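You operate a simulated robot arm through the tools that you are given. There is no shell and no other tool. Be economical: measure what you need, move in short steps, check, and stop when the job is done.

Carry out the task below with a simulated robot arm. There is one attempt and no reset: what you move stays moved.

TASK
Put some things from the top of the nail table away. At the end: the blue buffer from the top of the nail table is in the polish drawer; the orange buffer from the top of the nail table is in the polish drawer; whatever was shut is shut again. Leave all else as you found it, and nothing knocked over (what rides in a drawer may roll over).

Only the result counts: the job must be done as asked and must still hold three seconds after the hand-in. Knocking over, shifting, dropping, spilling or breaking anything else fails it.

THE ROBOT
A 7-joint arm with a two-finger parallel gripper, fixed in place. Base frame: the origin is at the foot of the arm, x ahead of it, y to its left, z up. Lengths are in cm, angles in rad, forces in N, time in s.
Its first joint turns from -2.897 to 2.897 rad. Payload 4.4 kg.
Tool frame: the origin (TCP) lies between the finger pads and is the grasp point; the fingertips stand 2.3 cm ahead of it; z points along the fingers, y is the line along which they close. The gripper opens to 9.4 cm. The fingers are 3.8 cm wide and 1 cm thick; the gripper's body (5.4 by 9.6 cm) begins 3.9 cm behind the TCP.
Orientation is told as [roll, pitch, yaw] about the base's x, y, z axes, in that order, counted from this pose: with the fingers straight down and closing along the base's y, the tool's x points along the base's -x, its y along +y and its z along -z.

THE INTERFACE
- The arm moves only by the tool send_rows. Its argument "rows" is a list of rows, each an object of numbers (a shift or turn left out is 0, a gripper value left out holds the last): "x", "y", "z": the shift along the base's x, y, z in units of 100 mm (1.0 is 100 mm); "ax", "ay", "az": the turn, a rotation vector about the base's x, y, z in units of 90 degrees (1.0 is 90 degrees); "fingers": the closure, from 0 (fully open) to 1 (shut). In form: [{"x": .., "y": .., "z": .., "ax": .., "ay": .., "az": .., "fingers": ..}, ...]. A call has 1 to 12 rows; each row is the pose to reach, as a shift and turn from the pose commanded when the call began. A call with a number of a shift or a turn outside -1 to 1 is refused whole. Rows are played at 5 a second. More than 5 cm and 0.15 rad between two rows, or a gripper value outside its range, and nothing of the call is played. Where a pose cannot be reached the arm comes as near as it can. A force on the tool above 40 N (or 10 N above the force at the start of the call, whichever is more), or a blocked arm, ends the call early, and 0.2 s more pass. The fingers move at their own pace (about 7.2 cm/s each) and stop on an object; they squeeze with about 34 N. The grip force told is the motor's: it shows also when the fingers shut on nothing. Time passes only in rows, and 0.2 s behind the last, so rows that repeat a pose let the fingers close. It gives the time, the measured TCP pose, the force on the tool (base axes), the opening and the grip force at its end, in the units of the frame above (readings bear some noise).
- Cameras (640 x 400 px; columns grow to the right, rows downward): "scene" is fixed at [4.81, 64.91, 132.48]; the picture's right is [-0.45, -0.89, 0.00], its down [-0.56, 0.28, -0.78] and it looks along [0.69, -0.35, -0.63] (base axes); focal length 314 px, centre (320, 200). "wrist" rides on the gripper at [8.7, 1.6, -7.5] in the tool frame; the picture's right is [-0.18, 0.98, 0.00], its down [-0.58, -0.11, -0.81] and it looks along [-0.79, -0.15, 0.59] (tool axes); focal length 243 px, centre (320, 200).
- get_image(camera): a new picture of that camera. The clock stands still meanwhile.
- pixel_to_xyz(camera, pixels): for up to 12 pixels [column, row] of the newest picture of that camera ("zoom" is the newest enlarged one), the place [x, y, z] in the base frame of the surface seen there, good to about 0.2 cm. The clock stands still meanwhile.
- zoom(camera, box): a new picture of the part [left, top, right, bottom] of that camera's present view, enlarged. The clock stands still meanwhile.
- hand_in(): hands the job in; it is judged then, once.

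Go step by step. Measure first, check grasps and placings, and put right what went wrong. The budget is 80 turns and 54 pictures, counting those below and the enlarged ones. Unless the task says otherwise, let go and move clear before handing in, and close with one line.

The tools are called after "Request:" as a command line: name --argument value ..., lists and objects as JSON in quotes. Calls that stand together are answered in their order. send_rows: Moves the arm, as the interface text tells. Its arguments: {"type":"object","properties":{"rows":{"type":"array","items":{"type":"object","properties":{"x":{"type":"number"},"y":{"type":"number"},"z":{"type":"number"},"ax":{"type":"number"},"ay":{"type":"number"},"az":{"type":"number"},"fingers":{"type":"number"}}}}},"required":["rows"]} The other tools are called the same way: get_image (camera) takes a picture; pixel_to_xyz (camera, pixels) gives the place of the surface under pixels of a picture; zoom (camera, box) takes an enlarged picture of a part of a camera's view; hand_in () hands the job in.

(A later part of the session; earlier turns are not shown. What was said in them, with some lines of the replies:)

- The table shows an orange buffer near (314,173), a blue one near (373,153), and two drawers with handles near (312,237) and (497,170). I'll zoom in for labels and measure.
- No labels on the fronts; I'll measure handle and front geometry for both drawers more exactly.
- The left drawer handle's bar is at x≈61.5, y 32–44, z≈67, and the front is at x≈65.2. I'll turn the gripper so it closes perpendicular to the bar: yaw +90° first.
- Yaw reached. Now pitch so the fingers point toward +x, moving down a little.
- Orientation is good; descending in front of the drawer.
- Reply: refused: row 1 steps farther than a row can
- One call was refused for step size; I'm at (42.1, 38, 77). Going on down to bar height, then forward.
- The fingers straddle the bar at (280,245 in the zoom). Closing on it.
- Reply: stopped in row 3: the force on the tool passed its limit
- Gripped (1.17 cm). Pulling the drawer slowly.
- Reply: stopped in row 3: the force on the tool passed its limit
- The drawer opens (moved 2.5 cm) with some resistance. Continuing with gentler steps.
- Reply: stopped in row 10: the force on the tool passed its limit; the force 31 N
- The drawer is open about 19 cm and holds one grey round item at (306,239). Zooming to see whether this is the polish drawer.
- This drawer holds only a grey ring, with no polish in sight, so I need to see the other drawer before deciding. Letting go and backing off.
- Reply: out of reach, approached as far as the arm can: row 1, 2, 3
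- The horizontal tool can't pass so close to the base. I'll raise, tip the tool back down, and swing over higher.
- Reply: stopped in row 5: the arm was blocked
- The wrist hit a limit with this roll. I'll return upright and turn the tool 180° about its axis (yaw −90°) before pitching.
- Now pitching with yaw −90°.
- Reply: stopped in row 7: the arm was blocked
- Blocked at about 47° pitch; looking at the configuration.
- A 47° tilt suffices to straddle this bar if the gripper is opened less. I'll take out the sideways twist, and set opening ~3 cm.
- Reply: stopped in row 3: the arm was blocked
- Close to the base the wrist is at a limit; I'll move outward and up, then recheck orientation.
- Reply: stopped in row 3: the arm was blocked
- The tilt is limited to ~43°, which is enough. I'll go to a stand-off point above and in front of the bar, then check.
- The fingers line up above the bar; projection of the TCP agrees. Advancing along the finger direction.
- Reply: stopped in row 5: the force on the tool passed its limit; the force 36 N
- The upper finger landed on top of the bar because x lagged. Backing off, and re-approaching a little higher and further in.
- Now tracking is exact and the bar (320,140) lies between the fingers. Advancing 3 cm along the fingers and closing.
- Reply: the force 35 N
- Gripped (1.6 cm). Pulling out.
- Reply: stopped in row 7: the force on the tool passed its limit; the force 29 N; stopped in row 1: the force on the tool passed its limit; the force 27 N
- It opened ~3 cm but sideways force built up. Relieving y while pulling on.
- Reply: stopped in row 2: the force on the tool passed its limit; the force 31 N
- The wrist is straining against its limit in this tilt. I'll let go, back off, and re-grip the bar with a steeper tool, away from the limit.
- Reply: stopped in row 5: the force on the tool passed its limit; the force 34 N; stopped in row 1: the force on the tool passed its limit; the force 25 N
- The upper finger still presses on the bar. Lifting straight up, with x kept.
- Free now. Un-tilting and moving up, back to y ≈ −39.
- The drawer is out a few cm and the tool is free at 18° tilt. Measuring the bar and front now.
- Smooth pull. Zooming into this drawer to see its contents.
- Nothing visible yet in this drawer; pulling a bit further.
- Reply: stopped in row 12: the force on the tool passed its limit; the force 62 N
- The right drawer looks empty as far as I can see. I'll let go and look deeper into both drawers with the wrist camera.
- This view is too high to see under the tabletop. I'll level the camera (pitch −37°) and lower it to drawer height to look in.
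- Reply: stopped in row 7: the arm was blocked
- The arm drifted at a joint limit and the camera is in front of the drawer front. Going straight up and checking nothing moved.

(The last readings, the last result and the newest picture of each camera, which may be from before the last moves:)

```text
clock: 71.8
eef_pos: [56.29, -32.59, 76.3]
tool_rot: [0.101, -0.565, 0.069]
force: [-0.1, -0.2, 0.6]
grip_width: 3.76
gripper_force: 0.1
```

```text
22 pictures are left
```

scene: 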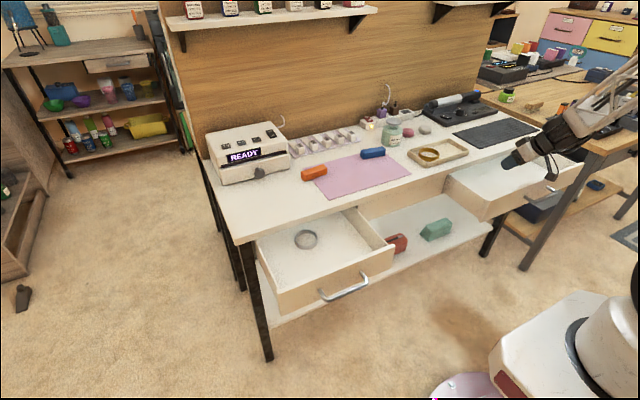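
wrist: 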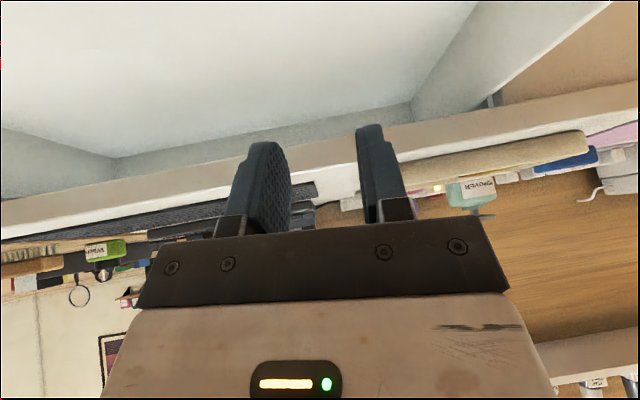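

The wrist view now shows the right drawer's back wall (rows 115–180): this drawer is completely empty. Swinging over to look into the back of the left drawer the same way.

Request:
send_rows --rows '[{"z": 0.3, "y": 0.1}, {"z": 0.5, "y": 0.4}, {"z": 0.5, "y": 0.8}, {"z": 0.5, "y": 1.0}]'

Request:
send_rows --rows '[{"y": 0.4}, {"y": 0.8}, {"y": 1.0}]'

Request:
send_rows --rows '[{"y": 0.4}, {"y": 0.8}, {"y": 1.0}]'

Request:
send_rows --rows '[{"y": 0.4}, {"y": 0.8}, {"y": 1.0}]'

Request:
send_rows --rows '[{"y": 0.4}, {"y": 0.8}, {"y": 1.0}]'

Request:
send_rows --rows '[{"y": 0.4}, {"y": 0.8}, {"y": 1.0}]'

Request:
send_rows --rows '[{"y": 0.4, "z": -0.2}, {"y": 0.8, "z": -0.4}, {"y": 1.0, "z": -0.5}]'

Request:
get_image --camera "wrist"

```text
clock: 72.8
eef_pos: [56.11, -22.73, 81.7]
tool_rot: [0.097, -0.569, 0.068]
force: [-0.6, 0.7, -0.1]
grip_width: 3.77
gripper_force: 0.1
```

```text
clock: 73.6
eef_pos: [56.07, -12.62, 81.57]
tool_rot: [0.096, -0.568, 0.07]
force: [-0.6, 0.3, 0.0]
grip_width: 3.75
gripper_force: 0.0
```

```text
clock: 74.4
eef_pos: [56.29, -2.66, 81.58]
tool_rot: [0.096, -0.569, 0.072]
force: [-0.1, -0.5, 0.2]
grip_width: 3.76
gripper_force: 0.1
```

```text
clock: 75.2
eef_pos: [56.13, 7.3, 81.65]
tool_rot: [0.097, -0.569, 0.068]
force: [0.0, -0.7, -0.1]
grip_width: 3.76
gripper_force: 0.1
```

```text
clock: 76.0
eef_pos: [56.15, 17.37, 81.62]
tool_rot: [0.097, -0.569, 0.071]
force: [0.9, -0.6, 0.0]
grip_width: 3.78
gripper_force: 0.1
```

```text
clock: 76.8
eef_pos: [56.12, 27.31, 81.73]
tool_rot: [0.097, -0.569, 0.07]
force: [-0.4, 0.7, 0.0]
grip_width: 3.77
gripper_force: 0.1
```

```text
clock: 77.6
eef_pos: [56.07, 37.28, 76.61]
tool_rot: [0.095, -0.568, 0.069]
force: [0.0, 0.4, -0.7]
grip_width: 3.75
gripper_force: 0.0
```

```text
21 pictures are left
```

wrist: 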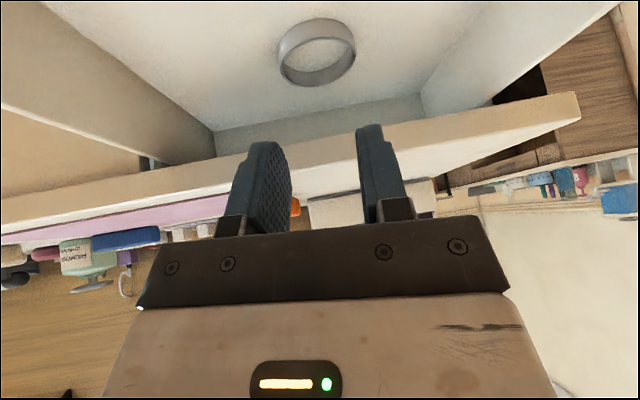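

The left drawer also holds only the ring; contents don't name it. I'll search the scene for written hints.

Request:
zoom --camera "scene" --box '[160, 0, 400, 100]'

Request:
zoom --camera "scene" --box '[250, 220, 400, 320]'

Request:
zoom --camera "scene" --box '[0, 30, 200, 190]'

Request:
zoom --camera "scene" --box '[440, 0, 640, 130]'

```text
2.67 times, centred on (280, 50) of scene
```

zoom: 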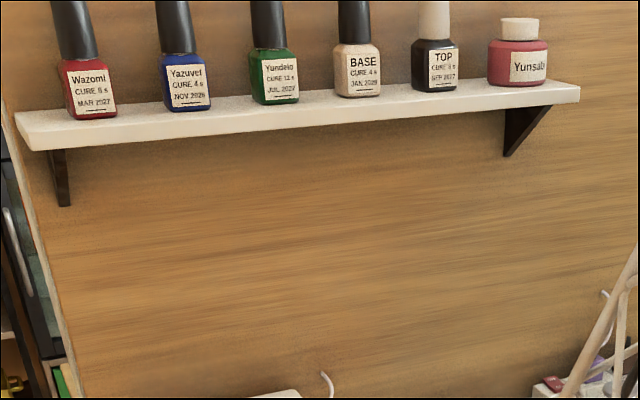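

```text
4.00 times, centred on (325, 270) of scene
```

zoom: 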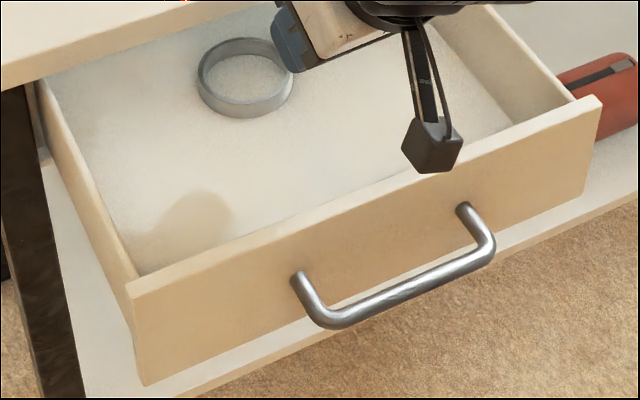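

```text
2.50 times, centred on (100, 110) of scene
```

zoom: 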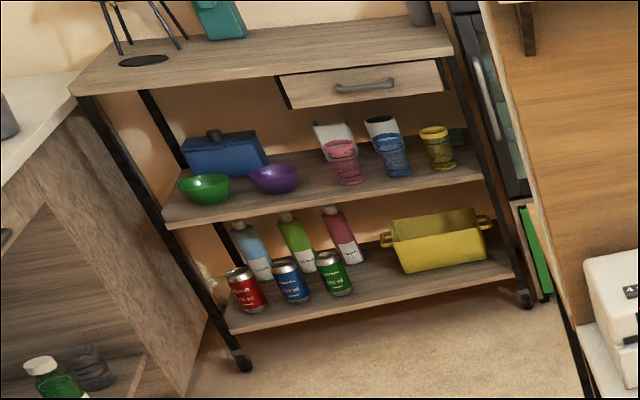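

```text
3.08 times, centred on (540, 65) of scene
```

zoom: 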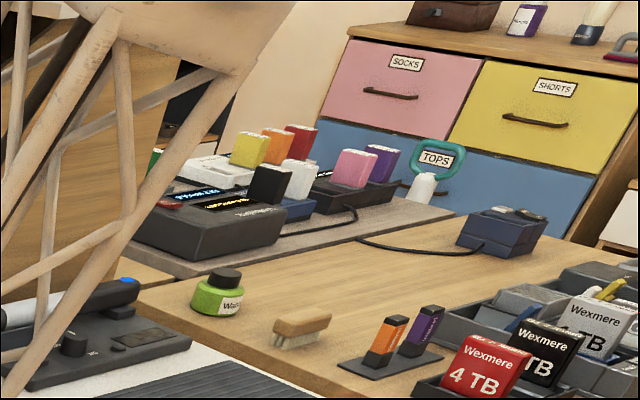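

No labels anywhere. Clues: the polish bottles' shelf and the curing lamp are above/next to the left drawer, while the right is beside the e-file machine. I take the left drawer as the polish drawer. Raising, turning vertical, and yawing +90° for the buffers (long along y).

Request:
send_rows --rows '[{"z": 0.3, "ay": 0.06, "ax": -0.01}, {"z": 0.6, "ay": 0.12, "ax": -0.02}, {"z": 0.9, "ay": 0.2, "ax": -0.04}, {"z": 1.0, "ay": 0.28, "ax": -0.05}, {"z": 1.0, "ay": 0.36, "ax": -0.06}, {"z": 1.0, "ay": 0.36, "ax": -0.06}]'

Request:
send_rows --rows '[{"az": 0.09, "z": 0.1}, {"az": 0.18, "z": 0.2}, {"az": 0.27, "z": 0.3}, {"az": 0.36, "z": 0.4}, {"az": 0.45, "z": 0.5}, {"az": 0.54, "z": 0.5}, {"az": 0.63, "z": 0.5}, {"az": 0.72, "z": 0.5}, {"az": 0.81, "z": 0.5}, {"az": 0.9, "z": 0.5, "fingers": 0.3}, {"az": 0.95, "z": 0.5}, {"az": 0.956, "z": 0.5}]'

Request:
zoom --camera "scene" --box '[280, 130, 420, 215]'

```text
clock: 79.0
eef_pos: [56.18, 37.24, 85.59]
tool_rot: [0.054, -0.251, 0.088]
force: [-0.5, -0.9, 0.3]
grip_width: 3.75
gripper_force: 0.0
out of reach, approached as far as the arm can: row 4, 5, 6
```

```text
clock: 81.6
eef_pos: [56.16, 37.17, 90.57]
tool_rot: [0.053, -0.25, 1.593]
force: [0.8, -0.3, 0.4]
grip_width: 6.55
gripper_force: 0.1
out of reach, approached as far as the arm can: row 1, 2, 3, 4, 5, 6
```

```text
4.57 times, centred on (350, 172) of scene
```

zoom: 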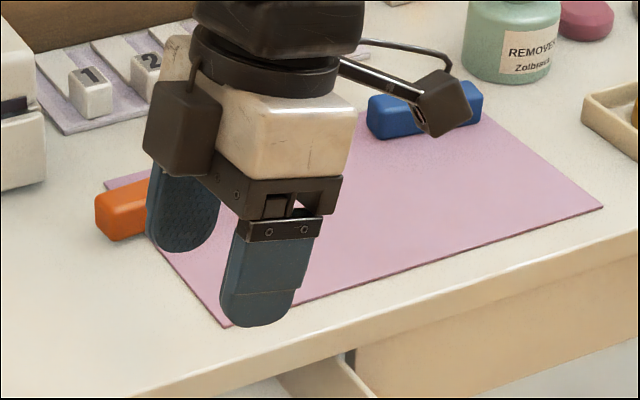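

The buffers are measurable. Straightening the residual tilt.

Request:
send_rows --rows '[{"ax": -0.06, "ay": -0.01}, {"ax": -0.12, "ay": -0.02}, {"ax": -0.16, "ay": -0.034}, {"ax": -0.16, "ay": -0.034, "az": -0.014}]'

Request:
pixel_to_xyz --camera "zoom" --pixels '[[98, 212], [112, 198], [130, 190], [100, 235], [130, 225], [372, 118], [384, 105], [470, 85], [480, 110], [400, 105], [370, 100], [395, 125]]'

```text
clock: 82.6
eef_pos: [56.24, 36.87, 89.41]
tool_rot: [0.017, 0.013, 1.568]
force: [-0.1, 1.1, 0.1]
grip_width: 6.6
gripper_force: 0.1
```

```text
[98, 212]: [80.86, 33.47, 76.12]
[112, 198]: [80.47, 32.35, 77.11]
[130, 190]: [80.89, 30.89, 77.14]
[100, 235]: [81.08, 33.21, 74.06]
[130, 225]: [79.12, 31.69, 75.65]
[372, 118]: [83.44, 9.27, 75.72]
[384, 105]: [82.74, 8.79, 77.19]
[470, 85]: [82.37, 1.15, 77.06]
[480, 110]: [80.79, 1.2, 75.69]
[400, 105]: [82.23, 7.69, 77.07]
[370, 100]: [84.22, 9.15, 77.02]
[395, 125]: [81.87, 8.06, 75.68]
```

I'll shift the arm between, clear of both buffers' view, for a precise measurement.

Request:
send_rows --rows '[{"y": -0.3, "z": 0.2}, {"y": -0.6, "z": 0.4}, {"y": -0.9, "z": 0.6}, {"y": -1.0, "z": 0.9}]'

Request:
zoom --camera "scene" --box '[290, 135, 410, 200]'

```text
clock: 83.6
eef_pos: [56.2, 26.77, 90.44]
tool_rot: [0.137, 0.069, 1.57]
force: [-0.7, 0.4, 1.2]
grip_width: 6.59
gripper_force: 0.0
```

```text
5.33 times, centred on (350, 168) of scene
```

zoom: 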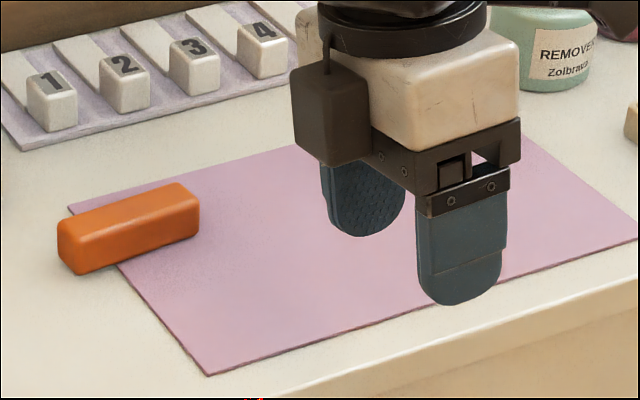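

Request:
pixel_to_xyz --camera "zoom" --pixels '[[80, 240], [130, 225], [185, 205], [63, 222], [100, 202], [170, 186], [75, 235], [190, 196], [130, 195], [130, 210]]'

Request:
get_image --camera "scene"

```text
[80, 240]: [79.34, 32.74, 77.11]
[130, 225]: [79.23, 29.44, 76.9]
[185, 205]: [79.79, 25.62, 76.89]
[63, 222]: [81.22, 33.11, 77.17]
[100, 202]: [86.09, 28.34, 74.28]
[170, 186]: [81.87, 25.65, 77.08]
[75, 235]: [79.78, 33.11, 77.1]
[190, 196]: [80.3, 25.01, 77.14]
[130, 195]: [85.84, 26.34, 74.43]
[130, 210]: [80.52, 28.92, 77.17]
```

```text
14 pictures are left
```

scene: 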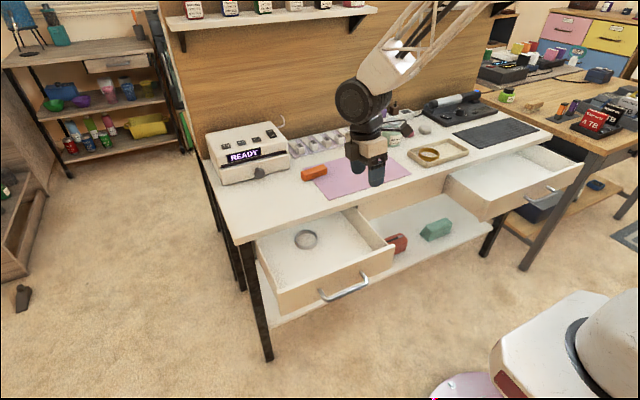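

Orange centre ≈ (80.6, 29.2), top z 77.1, ~2.7 wide, turned ~5°. Moving over it at a lower height, where the wrist tracks better.

Request:
send_rows --rows '[{"z": -0.2, "x": 0.3}, {"z": -0.4, "x": 0.6}, {"z": -0.6, "x": 0.8}, {"z": -0.7, "x": 1.0, "y": 0.1}, {"z": -0.7, "x": 1.0, "y": 0.2}]'

Request:
send_rows --rows '[{"x": 0.3}, {"x": 0.6}, {"x": 0.9}, {"x": 1.0}]'

```text
clock: 84.8
eef_pos: [66.26, 29.51, 92.77]
tool_rot: [0.002, -0.001, 1.573]
force: [-0.5, 0.1, -0.2]
grip_width: 6.59
gripper_force: 0.0
```

```text
clock: 85.8
eef_pos: [76.3, 29.25, 92.65]
tool_rot: [0.004, 0.002, 1.572]
force: [-0.4, 0.1, 0.3]
grip_width: 6.59
gripper_force: 0.0
```

Request:
send_rows --rows '[{"x": 0.2, "z": -0.2, "az": 0.03}, {"x": 0.43, "z": -0.4, "az": 0.055}, {"x": 0.43, "z": -0.7, "az": 0.055}, {"x": 0.43, "z": -0.95, "az": 0.055}, {"x": 0.43, "z": -0.95, "az": 0.055}]'

Request:
zoom --camera "scene" --box '[270, 110, 390, 190]'

Request:
get_image --camera "wrist"

```text
clock: 87.0
eef_pos: [80.49, 29.39, 83.08]
tool_rot: [0.001, 0.003, 1.659]
force: [-1.4, 0.0, 1.2]
grip_width: 6.57
gripper_force: 0.1
```

```text
5.00 times, centred on (330, 150) of scene
```

zoom: 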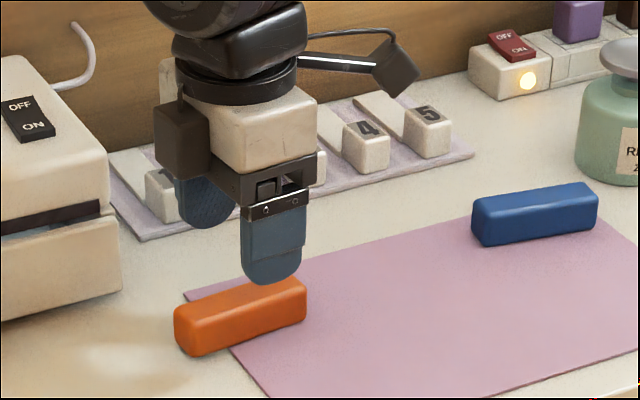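

```text
12 pictures are left
```

wrist: 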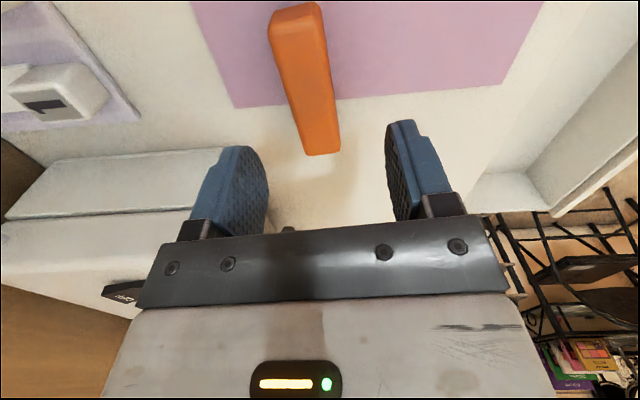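

Well aligned: the buffer lies between the fingers. Measuring the blue one in this zoom, and lowering to grasp.

Request:
pixel_to_xyz --camera "zoom" --pixels '[[485, 217], [540, 207], [592, 195], [478, 203], [500, 195], [580, 187], [540, 194]]'

Request:
send_rows --rows '[{"z": -0.2}, {"z": -0.4}, {"z": -0.55}, {"z": -0.62}, {"z": -0.62, "fingers": 1}, {"z": -0.62, "fingers": 1}, {"z": -0.62, "fingers": 1}, {"z": -0.62, "fingers": 1}]'

```text
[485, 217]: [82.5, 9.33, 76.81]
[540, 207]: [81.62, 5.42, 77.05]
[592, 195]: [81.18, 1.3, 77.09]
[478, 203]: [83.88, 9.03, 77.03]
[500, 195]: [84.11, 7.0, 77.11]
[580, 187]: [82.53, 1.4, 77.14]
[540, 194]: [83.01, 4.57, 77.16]
```

```text
clock: 88.8
eef_pos: [80.45, 29.36, 76.97]
tool_rot: [0.003, 0.001, 1.659]
force: [0.3, 0.6, 0.6]
grip_width: 2.65
gripper_force: 34.3
```

Orange gripped (2.65 cm). Lifting and carrying back over the drawer.

Request:
send_rows --rows '[{"z": 0.2}, {"z": 0.4}, {"z": 0.6}, {"z": 0.65, "x": -0.3}, {"z": 0.65, "x": -0.6}, {"z": 0.65, "x": -0.9}, {"z": 0.65, "x": -1.0}]'

Request:
send_rows --rows '[{"x": -0.3, "y": 0.2, "az": -0.02}, {"x": -0.6, "y": 0.4, "az": -0.04}, {"x": -0.8, "y": 0.6, "az": -0.055}, {"x": -1.0, "y": 0.8, "az": -0.055}, {"x": -1.0, "y": 1.0, "az": -0.055}]'

Request:
send_rows --rows '[{"x": -0.2, "y": 0.3}, {"x": -0.35, "y": 0.6}, {"x": -0.35, "y": 0.74}, {"x": -0.35, "y": 0.74}]'

```text
clock: 90.4
eef_pos: [70.41, 29.17, 83.42]
tool_rot: [0.005, 0.001, 1.66]
force: [-0.3, -0.1, 0.0]
grip_width: 2.69
gripper_force: 34.3
```

```text
clock: 91.6
eef_pos: [60.49, 39.3, 83.4]
tool_rot: [0.002, 0.001, 1.572]
force: [0.5, 1.1, -0.8]
grip_width: 2.64
gripper_force: 34.6
```

```text
clock: 92.6
eef_pos: [56.97, 46.85, 83.5]
tool_rot: [0.004, 0.002, 1.572]
force: [0.3, 0.9, 0.4]
grip_width: 2.69
gripper_force: 33.8
```

Above the drawer; lowering to z ≈ 65.7 in two moves.

Request:
send_rows --rows '[{"z": -0.3}, {"z": -0.6}, {"z": -0.9}, {"z": -1.0}]'

Request:
send_rows --rows '[{"z": -0.2}, {"z": -0.4}, {"z": -0.55}, {"z": -0.65}, {"z": -0.72}, {"z": -0.77}, {"z": -0.77}]'

Request:
zoom --camera "scene" --box '[240, 190, 400, 310]'

```text
clock: 93.6
eef_pos: [56.98, 46.59, 73.33]
tool_rot: [0.002, 0.003, 1.574]
force: [0.6, 0.2, -0.5]
grip_width: 2.68
gripper_force: 34.4
```

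```text
clock: 95.2
eef_pos: [56.97, 46.67, 65.8]
tool_rot: [0.003, 0.0, 1.574]
force: [-0.3, -0.1, -0.2]
grip_width: 2.68
gripper_force: 34.1
```

```text
3.33 times, centred on (320, 250) of scene
```

zoom: 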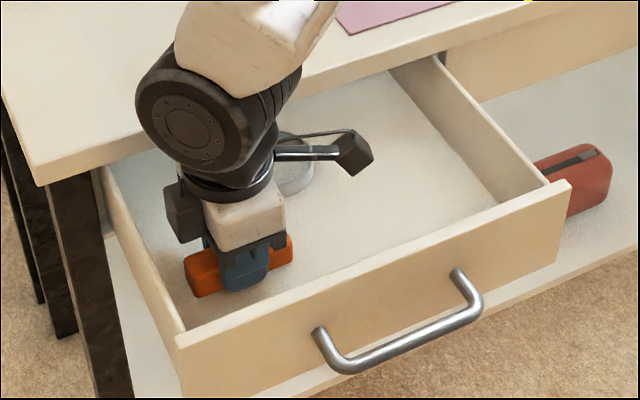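

Orange sits in the drawer just above its floor. Releasing, rising, and returning for the blue (centre ≈ (82.8, 5.2), turned about −9°).

Request:
send_rows --rows '[{"z": -0.02, "fingers": 0.5}, {"z": -0.02, "fingers": 0.5}, {"z": -0.02, "fingers": 0.5}, {"z": 0.2, "fingers": 0.5}, {"z": 0.5}, {"z": 0.8}, {"z": 1.0}]'

Request:
send_rows --rows '[{"z": 0.3}, {"z": 0.6}, {"z": 0.9, "fingers": 0.3}, {"z": 0.95, "x": 0.1, "y": -0.3}, {"z": 0.95, "x": 0.3, "y": -0.6}, {"z": 0.95, "x": 0.5, "y": -0.9}, {"z": 0.95, "x": 0.7, "y": -1.0}]'

Request:
send_rows --rows '[{"x": 0.2, "y": -0.3}, {"x": 0.4, "y": -0.6}, {"x": 0.6, "y": -0.9}, {"x": 0.8, "y": -1.0}, {"x": 1.0, "y": -1.0}]'

Request:
send_rows --rows '[{"x": 0.2, "y": -0.3, "az": -0.03}, {"x": 0.4, "y": -0.6, "az": -0.06}, {"x": 0.6, "y": -0.9, "az": -0.09}, {"x": 0.8, "y": -1.0, "az": -0.1}]'

Request:
send_rows --rows '[{"y": -0.3}, {"y": -0.6}, {"y": -0.9}, {"y": -1.0}]'

```text
clock: 96.8
eef_pos: [56.83, 46.54, 75.71]
tool_rot: [0.002, 0.002, 1.572]
force: [-0.1, 0.1, 1.2]
grip_width: 4.72
gripper_force: 0.2
```

```text
clock: 98.4
eef_pos: [64.0, 36.63, 85.22]
tool_rot: [0.002, 0.001, 1.576]
force: [-0.2, 0.0, 0.6]
grip_width: 6.6
gripper_force: 0.0
```

```text
clock: 99.6
eef_pos: [74.04, 26.74, 85.21]
tool_rot: [0.004, 0.001, 1.572]
force: [-0.3, -0.1, 0.7]
grip_width: 6.59
gripper_force: 0.1
```

```text
clock: 100.6
eef_pos: [81.99, 16.58, 85.23]
tool_rot: [0.002, 0.003, 1.415]
force: [0.5, 0.2, 0.3]
grip_width: 6.57
gripper_force: 0.0
```

```text
clock: 101.6
eef_pos: [81.74, 6.84, 85.29]
tool_rot: [0.003, 0.001, 1.418]
force: [-0.4, -0.8, -1.0]
grip_width: 6.59
gripper_force: 0.0
```

Checking the remover bottle's position against the wrist camera's envelope before descending.

Request:
send_rows --rows '[{"x": 0.06, "y": -0.08}, {"x": 0.12, "y": -0.16}, {"x": 0.12, "y": -0.16}]'

Request:
zoom --camera "scene" --box '[330, 90, 450, 170]'

Request:
get_image --camera "wrist"

```text
clock: 102.4
eef_pos: [83.14, 5.13, 85.33]
tool_rot: [0.002, 0.002, 1.415]
force: [0.6, 0.3, -0.1]
grip_width: 6.56
gripper_force: 0.1
```

```text
5.00 times, centred on (390, 130) of scene
```

zoom: 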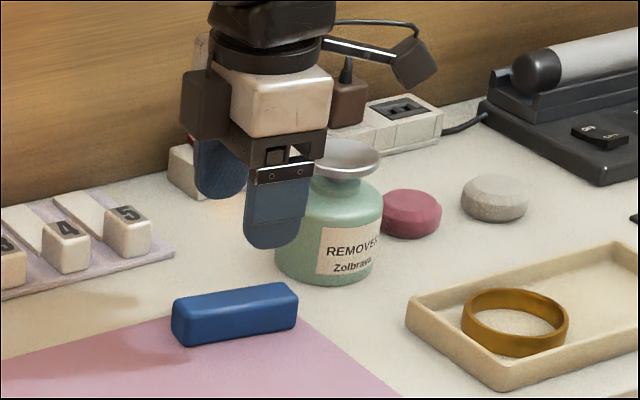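

```text
9 pictures are left
```

wrist: 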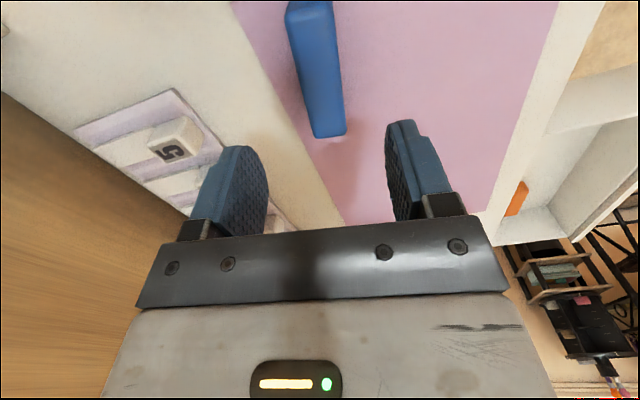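

Request:
pixel_to_xyz --camera "zoom" --pixels '[[350, 160], [372, 160], [335, 175], [280, 262], [340, 200], [378, 210], [412, 65], [428, 75], [400, 85], [235, 300]]'

```text
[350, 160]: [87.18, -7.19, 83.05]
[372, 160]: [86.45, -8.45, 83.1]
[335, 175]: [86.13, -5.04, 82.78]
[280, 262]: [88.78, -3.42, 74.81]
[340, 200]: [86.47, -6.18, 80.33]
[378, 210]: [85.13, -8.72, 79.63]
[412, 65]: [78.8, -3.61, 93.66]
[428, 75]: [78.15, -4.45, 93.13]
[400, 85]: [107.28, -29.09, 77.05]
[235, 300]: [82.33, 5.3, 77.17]
```

The bottle cap edge (x≥85, y≤−4) clears the camera (x≈79). Descending and grasping.

Request:
send_rows --rows '[{"z": -0.2}, {"z": -0.4}, {"z": -0.6}, {"z": -0.75}, {"z": -0.84}, {"z": -0.84, "fingers": 1}, {"z": -0.84, "fingers": 1}, {"z": -0.84, "fingers": 1}, {"z": -0.84, "fingers": 1}]'

Request:
send_rows --rows '[{"z": 0.2}, {"z": 0.4}, {"z": 0.6}, {"z": 0.75}, {"z": 0.8, "x": -0.3}, {"z": 0.8, "x": -0.6, "y": 0.2}, {"z": 0.8, "x": -0.8, "y": 0.5}, {"z": 0.8, "x": -1.0, "y": 0.8}, {"z": 0.8, "x": -1.0, "y": 1.0}]'

```text
clock: 104.4
eef_pos: [83.1, 5.14, 76.69]
tool_rot: [0.004, 0.002, 1.415]
force: [0.3, 0.0, 0.2]
grip_width: 2.68
gripper_force: 34.5
```

```text
clock: 106.4
eef_pos: [73.13, 15.21, 84.76]
tool_rot: [0.003, 0.002, 1.416]
force: [-0.6, -0.5, -0.4]
grip_width: 2.67
gripper_force: 33.6
```

Blue gripped. Carrying to (57, 36.3).

Request:
send_rows --rows '[{"x": -0.2, "y": 0.3, "az": 0.03}, {"x": -0.4, "y": 0.6, "az": 0.06}, {"x": -0.6, "y": 0.9, "az": 0.09}, {"x": -0.8, "y": 1.0, "az": 0.1}]'

Request:
send_rows --rows '[{"x": -0.2, "y": 0.3}, {"x": -0.4, "y": 0.6}, {"x": -0.6, "y": 0.9}, {"x": -0.8, "y": 1.0}]'

Request:
send_rows --rows '[{"z": -0.3, "y": 0.1}, {"z": -0.6, "y": 0.11}, {"z": -0.9, "y": 0.11}, {"z": -1.0, "y": 0.11}, {"z": -1.0, "y": 0.11}]'

Request:
send_rows --rows '[{"z": -0.3}, {"z": -0.5}, {"z": -0.7}, {"z": -0.85}, {"z": -0.93}, {"z": -0.93}]'

Request:
zoom --camera "scene" --box '[240, 190, 400, 310]'

```text
clock: 107.4
eef_pos: [65.09, 25.21, 84.82]
tool_rot: [0.004, 0.002, 1.573]
force: [0.2, 0.4, 0.2]
grip_width: 2.69
gripper_force: 33.9
```

```text
clock: 108.4
eef_pos: [57.22, 35.21, 84.81]
tool_rot: [0.004, 0.001, 1.573]
force: [-0.8, 0.1, 0.4]
grip_width: 2.7
gripper_force: 34.0
```

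```text
clock: 109.6
eef_pos: [57.09, 36.22, 74.84]
tool_rot: [0.004, 0.001, 1.574]
force: [0.2, -0.1, -0.1]
grip_width: 2.66
gripper_force: 33.8
```

```text
clock: 111.0
eef_pos: [57.21, 36.16, 65.47]
tool_rot: [0.003, 0.003, 1.571]
force: [-0.3, 0.4, -0.7]
grip_width: 2.7
gripper_force: 34.5
```

```text
3.33 times, centred on (320, 250) of scene
```

zoom: 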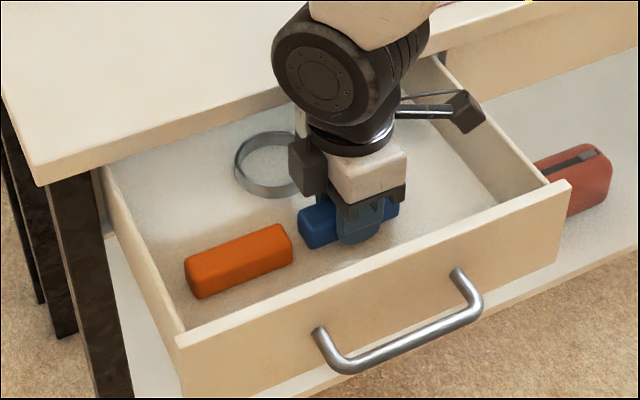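

Both buffers lie in the drawer beside the ring. Releasing blue, rising, and moving in front of the handle to push it shut.

Request:
send_rows --rows '[{"z": 0, "fingers": 0.5}, {"fingers": 0.5}, {"fingers": 0.5}, {"z": 0.2}, {"z": 0.5}, {"z": 0.8}, {"z": 1.0}]'

Request:
send_rows --rows '[{"z": 0.2, "fingers": 1}, {"z": 0.4}, {"z": 0.5, "x": -0.3}, {"z": 0.5, "x": -0.6, "ay": -0.05}, {"z": 0.5, "x": -0.9, "ay": -0.1}, {"z": 0.5, "x": -1.0, "ay": -0.16}]'

Request:
send_rows --rows '[{"x": -0.3, "y": 0.1}, {"x": -0.6, "y": 0.2}, {"x": -0.9, "y": 0.2}, {"x": -0.95, "y": 0.2}, {"x": -0.95, "y": 0.2, "z": -0.1}]'

```text
clock: 112.6
eef_pos: [57.09, 36.22, 75.66]
tool_rot: [0.005, 0.001, 1.573]
force: [0.4, 0.1, 0.1]
grip_width: 4.7
gripper_force: 0.0
```

```text
clock: 114.0
eef_pos: [47.97, 37.31, 82.71]
tool_rot: [-0.28, -0.027, 1.579]
force: [6.5, 7.6, 23.0]
grip_width: 0.0
gripper_force: 33.8
```

```text
clock: 115.2
eef_pos: [37.64, 38.2, 79.62]
tool_rot: [-0.248, 0.0, 1.574]
force: [0.1, 0.2, 0.6]
grip_width: 0.03
gripper_force: 33.9
```

Clear now at (37.6, 38.2, 79.6). Lowering in front of the bar.

Request:
send_rows --rows '[{"z": -0.3}, {"z": -0.6}, {"z": -0.9}, {"z": -1.0}]'

Request:
send_rows --rows '[{"z": -0.15}, {"z": -0.27}, {"z": -0.27}]'

Request:
zoom --camera "scene" --box '[240, 190, 440, 340]'

```text
clock: 116.2
eef_pos: [37.76, 38.3, 69.69]
tool_rot: [-0.25, 0.0, 1.575]
force: [0.2, 0.6, 1.4]
grip_width: 0.03
gripper_force: 34.2
```

```text
clock: 117.0
eef_pos: [37.66, 38.22, 66.87]
tool_rot: [-0.248, 0.002, 1.573]
force: [0.6, 0.0, -0.3]
grip_width: 0.01
gripper_force: 33.8
```

```text
2.67 times, centred on (340, 265) of scene
```

zoom: 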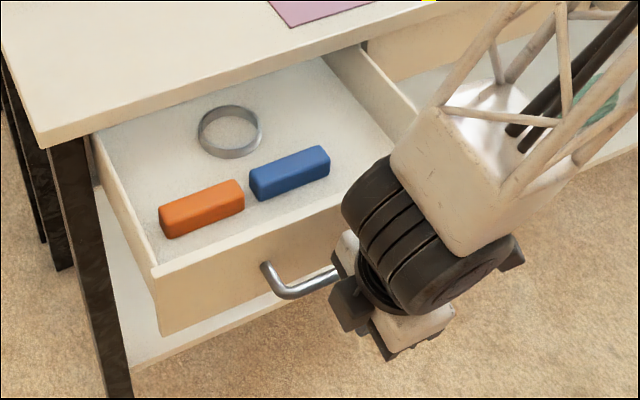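

Both buffers lie flat; the fingers are in front of the bar. Pushing steadily.

Request:
send_rows --rows '[{"x": 0.15}, {"x": 0.27}, {"x": 0.34}, {"x": 0.41}, {"x": 0.48}, {"x": 0.55}, {"x": 0.62}, {"x": 0.69}, {"x": 0.76}, {"x": 0.83}, {"x": 0.9}, {"x": 0.97}]'

Request:
send_rows --rows '[{"x": 0.07}, {"x": 0.14}, {"x": 0.21}, {"x": 0.28}, {"x": 0.35}, {"x": 0.42}, {"x": 0.49}, {"x": 0.56}, {"x": 0.63}, {"x": 0.7}, {"x": 0.77}, {"x": 0.84}]'

Request:
send_rows --rows '[{"x": 0.06}, {"x": 0.12}, {"x": 0.18}, {"x": 0.24}, {"x": 0.3}, {"x": 0.36}, {"x": 0.42}]'

```text
clock: 119.6
eef_pos: [47.47, 38.12, 66.84]
tool_rot: [-0.249, 0.003, 1.572]
force: [-0.8, 0.1, -0.7]
grip_width: 0.0
gripper_force: 34.4
```

```text
clock: 122.2
eef_pos: [55.66, 38.16, 66.88]
tool_rot: [-0.247, 0.004, 1.573]
force: [-0.5, 0.4, 0.3]
grip_width: 0.0
gripper_force: 34.1
```

```text
clock: 123.8
eef_pos: [60.12, 38.08, 66.84]
tool_rot: [-0.247, 0.001, 1.573]
force: [0.5, -1.0, -0.1]
grip_width: 0.0
gripper_force: 33.8
```

TCP reached 60.1 with little force. Checking the drawer.

Request:
zoom --camera "scene" --box '[230, 180, 390, 280]'

Request:
pixel_to_xyz --camera "zoom" --pixels '[[150, 240], [100, 300], [420, 160], [220, 270], [200, 240], [200, 200]]'

```text
4.00 times, centred on (310, 230) of scene
```

zoom: 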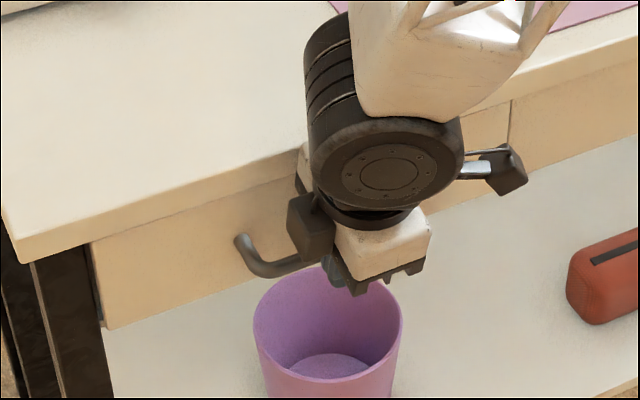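

```text
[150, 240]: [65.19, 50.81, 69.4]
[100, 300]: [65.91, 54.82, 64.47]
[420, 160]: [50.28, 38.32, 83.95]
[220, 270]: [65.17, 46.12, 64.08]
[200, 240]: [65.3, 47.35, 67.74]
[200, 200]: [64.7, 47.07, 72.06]
```

Shut (front at x 65.2). A last gentle nudge, then retreat and lift for the right drawer.

Request:
send_rows --rows '[{"x": 0.03}, {"x": 0.05}, {"x": 0.05}]'

Request:
send_rows --rows '[{"x": -0.1}, {"x": -0.4}, {"x": -0.7}, {"x": -1.0}]'

Request:
send_rows --rows '[{"x": -0.3}, {"x": -0.6, "z": 0.2}, {"x": -0.8, "z": 0.5}, {"x": -0.8, "z": 0.8}, {"x": -0.8, "z": 1.0}]'

Request:
send_rows --rows '[{"z": 0.3}, {"z": 0.6}, {"z": 0.9, "ay": 0.08}, {"z": 1.0, "ay": 0.16}, {"z": 1.0, "ay": 0.16}]'

```text
clock: 124.2
eef_pos: [60.0, 38.09, 66.75]
tool_rot: [-0.245, 0.003, 1.574]
force: [-12.2, 2.2, 6.2]
grip_width: 0.0
gripper_force: 34.1
stopped in row 2: the force on the tool passed its limit (the readings are from after the stop); the commanded pose is now the measured one
```

```text
clock: 125.2
eef_pos: [50.08, 38.05, 66.97]
tool_rot: [-0.246, 0.003, 1.571]
force: [0.1, 0.1, -0.2]
grip_width: 0.02
gripper_force: 33.9
```

```text
clock: 126.4
eef_pos: [42.07, 38.09, 76.58]
tool_rot: [-0.244, 0.005, 1.575]
force: [-0.3, -0.5, 0.2]
grip_width: 0.0
gripper_force: 34.0
```

```text
clock: 127.6
eef_pos: [42.04, 38.16, 86.85]
tool_rot: [0.004, 0.002, 1.575]
force: [-0.3, -0.2, -0.3]
grip_width: 0.01
gripper_force: 33.8
```

The drawer is against its stop. Sweeping across to the right drawer at z ≈ 87.

Request:
send_rows --rows '[{"y": -0.4}, {"y": -0.8}, {"y": -1.0}]'

Request:
send_rows --rows '[{"y": -0.4}, {"y": -0.8}, {"y": -1.0}]'

Request:
send_rows --rows '[{"y": -0.4}, {"y": -0.8}, {"y": -1.0}]'

Request:
send_rows --rows '[{"y": -0.4}, {"y": -0.8}, {"y": -1.0}]'

Request:
send_rows --rows '[{"y": -0.4}, {"y": -0.8}, {"y": -1.0}]'

Request:
send_rows --rows '[{"y": -0.4}, {"y": -0.8}, {"y": -1.0}]'

Request:
send_rows --rows '[{"y": -0.4}, {"y": -0.8}, {"y": -1.0}]'

Request:
send_rows --rows '[{"y": -0.4}, {"y": -0.72, "x": -0.2}, {"y": -0.72, "x": -0.45}]'

```text
clock: 128.4
eef_pos: [42.1, 28.09, 86.84]
tool_rot: [0.006, 0.002, 1.574]
force: [-0.3, 0.5, 0.5]
grip_width: 0.01
gripper_force: 34.0
```

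```text
clock: 129.2
eef_pos: [42.03, 18.23, 86.75]
tool_rot: [0.007, 0.001, 1.577]
force: [0.4, 0.0, 0.2]
grip_width: 0.0
gripper_force: 34.3
```

```text
clock: 130.0
eef_pos: [41.98, 8.19, 86.81]
tool_rot: [0.005, 0.004, 1.575]
force: [0.3, -0.5, 0.6]
grip_width: 0.01
gripper_force: 34.5
```

```text
clock: 130.8
eef_pos: [41.98, -1.9, 86.77]
tool_rot: [0.007, 0.002, 1.577]
force: [0.1, 0.3, 0.4]
grip_width: 0.02
gripper_force: 34.0
```

```text
clock: 131.6
eef_pos: [42.14, -11.96, 86.7]
tool_rot: [0.005, 0.002, 1.574]
force: [-0.5, 0.2, -1.0]
grip_width: 0.0
gripper_force: 34.4
```

```text
clock: 132.4
eef_pos: [42.08, -21.89, 86.68]
tool_rot: [0.005, 0.003, 1.574]
force: [-0.6, 0.2, -0.6]
grip_width: 0.0
gripper_force: 34.1
```

```text
clock: 133.2
eef_pos: [42.06, -31.89, 86.83]
tool_rot: [0.004, 0.002, 1.576]
force: [0.0, -0.2, -0.4]
grip_width: 0.0
gripper_force: 33.9
```

```text
clock: 134.0
eef_pos: [37.52, -39.08, 86.77]
tool_rot: [0.004, 0.003, 1.576]
force: [0.9, -0.5, 0.2]
grip_width: 0.0
gripper_force: 33.5
```

Request:
send_rows --rows '[{"z": -0.2, "ay": -0.05}, {"z": -0.4, "ay": -0.1}, {"z": -0.7, "ay": -0.15}, {"z": -0.9, "ay": -0.16}, {"z": -1.0, "ay": -0.16}]'

Request:
send_rows --rows '[{"z": -0.3}, {"z": -0.6}, {"z": -0.9}, {"z": -0.98}, {"z": -0.98}]'

```text
clock: 135.2
eef_pos: [37.6, -39.08, 76.73]
tool_rot: [-0.246, 0.003, 1.574]
force: [0.5, -0.5, 0.4]
grip_width: 0.01
gripper_force: 34.1
```

```text
clock: 136.4
eef_pos: [35.76, -37.0, 62.09]
tool_rot: [-0.187, -0.072, 1.566]
force: [0.2, -0.6, -0.5]
grip_width: 0.01
gripper_force: 33.6
```

The arm sagged off target near a limit. Raising a bit and seeing where tracking recovers.

Request:
send_rows --rows '[{"z": 0.15}, {"z": 0.3}, {"z": 0.3}]'

Request:
zoom --camera "scene" --box '[440, 110, 640, 235]'

```text
clock: 137.0
eef_pos: [34.83, -35.85, 61.54]
tool_rot: [-0.149, -0.118, 1.563]
force: [-0.2, 0.8, 0.3]
grip_width: 0.0
gripper_force: 34.3
stopped in row 2: the arm was blocked; the commanded pose is now the measured one
```

```text
3.20 times, centred on (540, 172) of scene
```

zoom: 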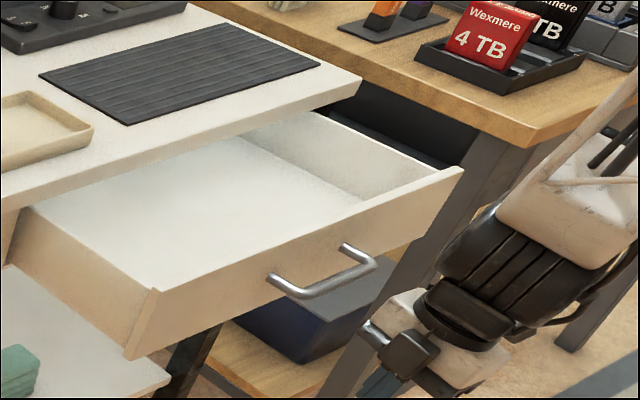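

Clear of the drawer. Rising again and restoring the pose before switching yaw to −90°, which worked here earlier.

Request:
send_rows --rows '[{"z": 0.2}, {"z": 0.4}, {"z": 0.6}, {"z": 0.8}, {"z": 1.0}]'

Request:
send_rows --rows '[{"z": 0.2, "x": 0.05}, {"z": 0.4, "x": 0.1}, {"z": 0.6, "x": 0.2}, {"z": 0.8, "x": 0.3}, {"z": 1.0, "x": 0.3}]'

```text
clock: 138.3
eef_pos: [32.68, -33.26, 65.03]
tool_rot: [-0.06, -0.227, 1.544]
force: [0.5, 0.8, 0.1]
grip_width: 0.0
gripper_force: 34.0
stopped in row 5: the arm was blocked; the commanded pose is now the measured one
```

```text
clock: 139.5
eef_pos: [34.73, -32.52, 71.96]
tool_rot: [-0.013, -0.273, 1.529]
force: [0.6, 0.0, -0.2]
grip_width: 0.0
gripper_force: 33.6
```

Request:
send_rows --rows '[{"z": 0.2, "az": -0.08}, {"z": 0.4, "az": -0.16}, {"z": 0.6, "az": -0.25}, {"z": 0.8, "az": -0.34}, {"z": 1.0, "az": -0.43}, {"z": 1.0, "az": -0.52}, {"z": 1.0, "az": -0.61}, {"z": 1.0, "az": -0.7}, {"z": 1.0, "az": -0.79}, {"z": 1.0, "az": -0.88}, {"z": 1.0, "az": -0.97}]'

```text
clock: 140.6
eef_pos: [34.5, -32.06, 77.24]
tool_rot: [0.083, -0.257, 0.92]
force: [0.4, -0.8, -0.6]
grip_width: 0.01
gripper_force: 33.8
stopped in row 5: the arm was blocked; the commanded pose is now the measured one
```

Request:
send_rows --rows '[{"x": 0.2, "y": -0.1}, {"x": 0.4, "y": -0.2}, {"x": 0.6, "y": -0.3, "z": 0.1}, {"x": 0.8, "y": -0.4, "z": 0.3}, {"x": 1.0, "y": -0.5, "z": 0.5}]'

Request:
send_rows --rows '[{"az": -0.09, "z": 0.2}, {"az": -0.18, "z": 0.4}, {"az": -0.27, "z": 0.6}, {"az": -0.36, "z": 0.8}, {"az": -0.45, "z": 1.0}, {"az": -0.54, "z": 1.0}, {"az": -0.58, "z": 1.0}]'

```text
clock: 141.8
eef_pos: [44.47, -37.16, 82.29]
tool_rot: [0.08, -0.258, 0.92]
force: [-1.4, -0.5, -0.6]
grip_width: 0.0
gripper_force: 34.2
```

```text
clock: 143.4
eef_pos: [44.85, -36.79, 91.97]
tool_rot: [0.086, -0.252, 0.013]
force: [0.8, 0.7, 0.3]
grip_width: 0.0
gripper_force: 34.0
```

Good tracking again. The limit is from being too close in, so I'll push first on the drawer front beside the handle (y ≈ −50, farther from the base), then finish on the bar.

Request:
send_rows --rows '[{"y": -0.3, "ax": -0.03}, {"y": -0.6, "ax": -0.055}, {"y": -0.9, "x": -0.1, "ax": -0.055}, {"y": -1.0, "x": -0.24, "z": -0.2, "ax": -0.055}, {"y": -1.0, "x": -0.24, "z": -0.5, "ax": -0.055}]'

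Request:
send_rows --rows '[{"y": -0.3, "z": -0.1}, {"y": -0.33, "z": -0.4}, {"y": -0.33, "z": -0.7}, {"y": -0.33, "z": -0.9}, {"y": -0.33, "z": -0.9}]'

```text
clock: 144.6
eef_pos: [42.09, -47.1, 87.43]
tool_rot: [-0.01, -0.255, 0.033]
force: [0.6, 0.3, -0.2]
grip_width: 0.0
gripper_force: 34.0
```

```text
clock: 145.8
eef_pos: [42.05, -50.48, 78.44]
tool_rot: [-0.011, -0.256, 0.031]
force: [-0.4, -0.1, 0.1]
grip_width: 0.01
gripper_force: 33.4
```

Request:
send_rows --rows '[{"z": -0.3}, {"z": -0.6}, {"z": -0.85}, {"z": -1.0}, {"z": -1.0}]'

Request:
zoom --camera "scene" --box '[440, 110, 640, 235]'

```text
clock: 147.0
eef_pos: [42.21, -50.47, 68.3]
tool_rot: [-0.011, -0.256, 0.032]
force: [0.3, -0.4, 1.2]
grip_width: 0.02
gripper_force: 33.5
```

```text
3.20 times, centred on (540, 172) of scene
```

zoom: 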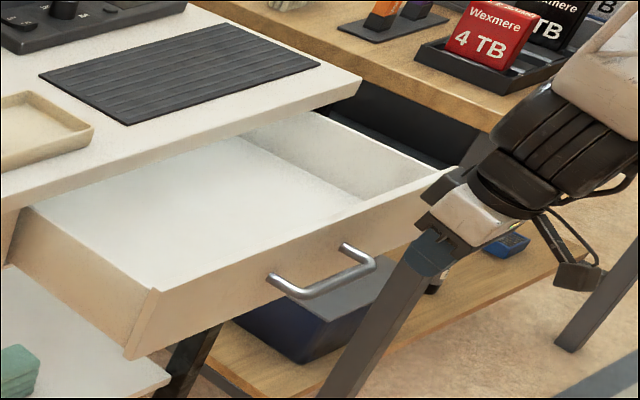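

In place at the right part of the front. Pushing 9.5 cm.

Request:
send_rows --rows '[{"x": 0.1}, {"x": 0.2}, {"x": 0.28}, {"x": 0.36}, {"x": 0.44}, {"x": 0.52}, {"x": 0.6}, {"x": 0.68}, {"x": 0.76}, {"x": 0.84}, {"x": 0.92}, {"x": 0.96}]'

```text
clock: 149.6
eef_pos: [51.71, -50.44, 68.46]
tool_rot: [-0.012, -0.255, 0.032]
force: [-1.8, 1.0, -0.5]
grip_width: 0.0
gripper_force: 34.2
```

Request:
send_rows --rows '[{"x": 0.08}, {"x": 0.16}, {"x": 0.24}, {"x": 0.32}, {"x": 0.4}]'

Request:
send_rows --rows '[{"x": -0.3}, {"x": -0.6}, {"x": -0.8}, {"x": -0.85, "y": 0.3}, {"x": -0.85, "y": 0.6}, {"x": -0.85, "y": 0.9}, {"x": -0.85, "y": 1.0}]'

Request:
zoom --camera "scene" --box '[430, 110, 630, 235]'

```text
clock: 150.8
eef_pos: [55.82, -50.49, 68.42]
tool_rot: [-0.011, -0.255, 0.031]
force: [0.1, -0.1, 0.7]
grip_width: 0.0
gripper_force: 33.8
```

```text
clock: 152.4
eef_pos: [47.29, -40.56, 68.32]
tool_rot: [-0.011, -0.257, 0.034]
force: [-0.7, -0.2, 0.6]
grip_width: 0.0
gripper_force: 34.2
```

```text
3.20 times, centred on (530, 172) of scene
```

zoom: 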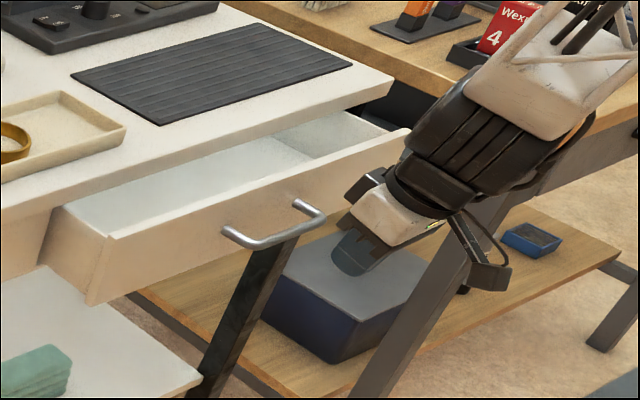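

Now pushing on the bar: lower 1.2 cm, then forward to the stop.

Request:
send_rows --rows '[{"z": -0.12, "y": 0.1}, {"z": -0.12, "y": 0.1, "x": 0.15}, {"z": -0.12, "y": 0.1, "x": 0.3}, {"z": -0.12, "y": 0.1, "x": 0.4}, {"z": -0.12, "y": 0.1, "x": 0.48}, {"z": -0.12, "y": 0.1, "x": 0.56}, {"z": -0.12, "y": 0.1, "x": 0.64}, {"z": -0.12, "y": 0.1, "x": 0.72}, {"z": -0.12, "y": 0.1, "x": 0.8}, {"z": -0.12, "y": 0.1, "x": 0.88}, {"z": -0.12, "y": 0.1, "x": 0.95}]'

Request:
send_rows --rows '[{"x": 0.05}, {"x": 0.1}, {"x": 0.15}, {"x": 0.18}, {"x": 0.21}, {"x": 0.24}, {"x": 0.27}, {"x": 0.3}]'

```text
clock: 154.8
eef_pos: [56.65, -39.48, 67.24]
tool_rot: [-0.011, -0.253, 0.032]
force: [-1.3, -1.0, -0.6]
grip_width: 0.0
gripper_force: 34.1
```

```text
clock: 156.4
eef_pos: [58.86, -39.32, 66.9]
tool_rot: [-0.005, -0.249, 0.031]
force: [-7.0, -3.1, -2.9]
grip_width: 0.01
gripper_force: 34.1
stopped in row 7: the force on the tool passed its limit (the readings are from after the stop); the commanded pose is now the measured one
```

Hit the stop as predicted (x≈58.9). Backing away, then checking everything with a picture.

Request:
send_rows --rows '[{"x": -0.1}, {"x": -0.4}, {"x": -0.7}, {"x": -0.9}, {"x": -0.9, "z": 0.3}, {"x": -0.9, "z": 0.6}, {"x": -0.9, "z": 1.0}]'

Request:
get_image --camera "scene"

Request:
pixel_to_xyz --camera "scene" --pixels '[[470, 180], [480, 170], [460, 185], [345, 215], [290, 232], [262, 250], [312, 229]]'

```text
clock: 158.0
eef_pos: [50.04, -39.24, 76.92]
tool_rot: [-0.006, -0.25, 0.029]
force: [-0.2, -0.2, -0.9]
grip_width: 0.0
gripper_force: 33.5
```

```text
2 pictures are left
```

scene: 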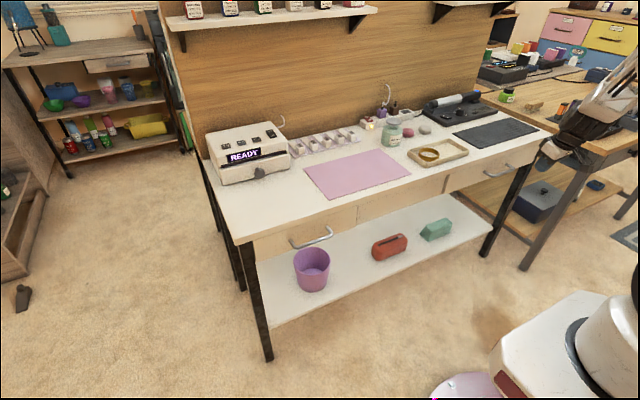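

```text
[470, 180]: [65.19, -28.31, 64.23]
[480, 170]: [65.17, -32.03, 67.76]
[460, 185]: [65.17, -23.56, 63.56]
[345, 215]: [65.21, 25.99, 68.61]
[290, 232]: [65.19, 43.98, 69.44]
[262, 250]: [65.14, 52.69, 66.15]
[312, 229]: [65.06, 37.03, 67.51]
```

Both drawer fronts are back at x ≈ 65.2, both buffers are off the tabletop, and everything else stands where it was. The arm is clear, so I'm handing in.

Request:
hand_in

```text
The job is handed in.
```

I put the blue and orange buffers in the left drawer of the nail table and handed the job in, but neither drawer is labelled, so "polish drawer" is my best guess. I chose the left one because it is under the polish shelf and next to the curing lamp. It holds a grey ring. I also opened the right drawer to check; it was empty. Both drawers are shut again, and the last picture shows nothing else moved or knocked over.
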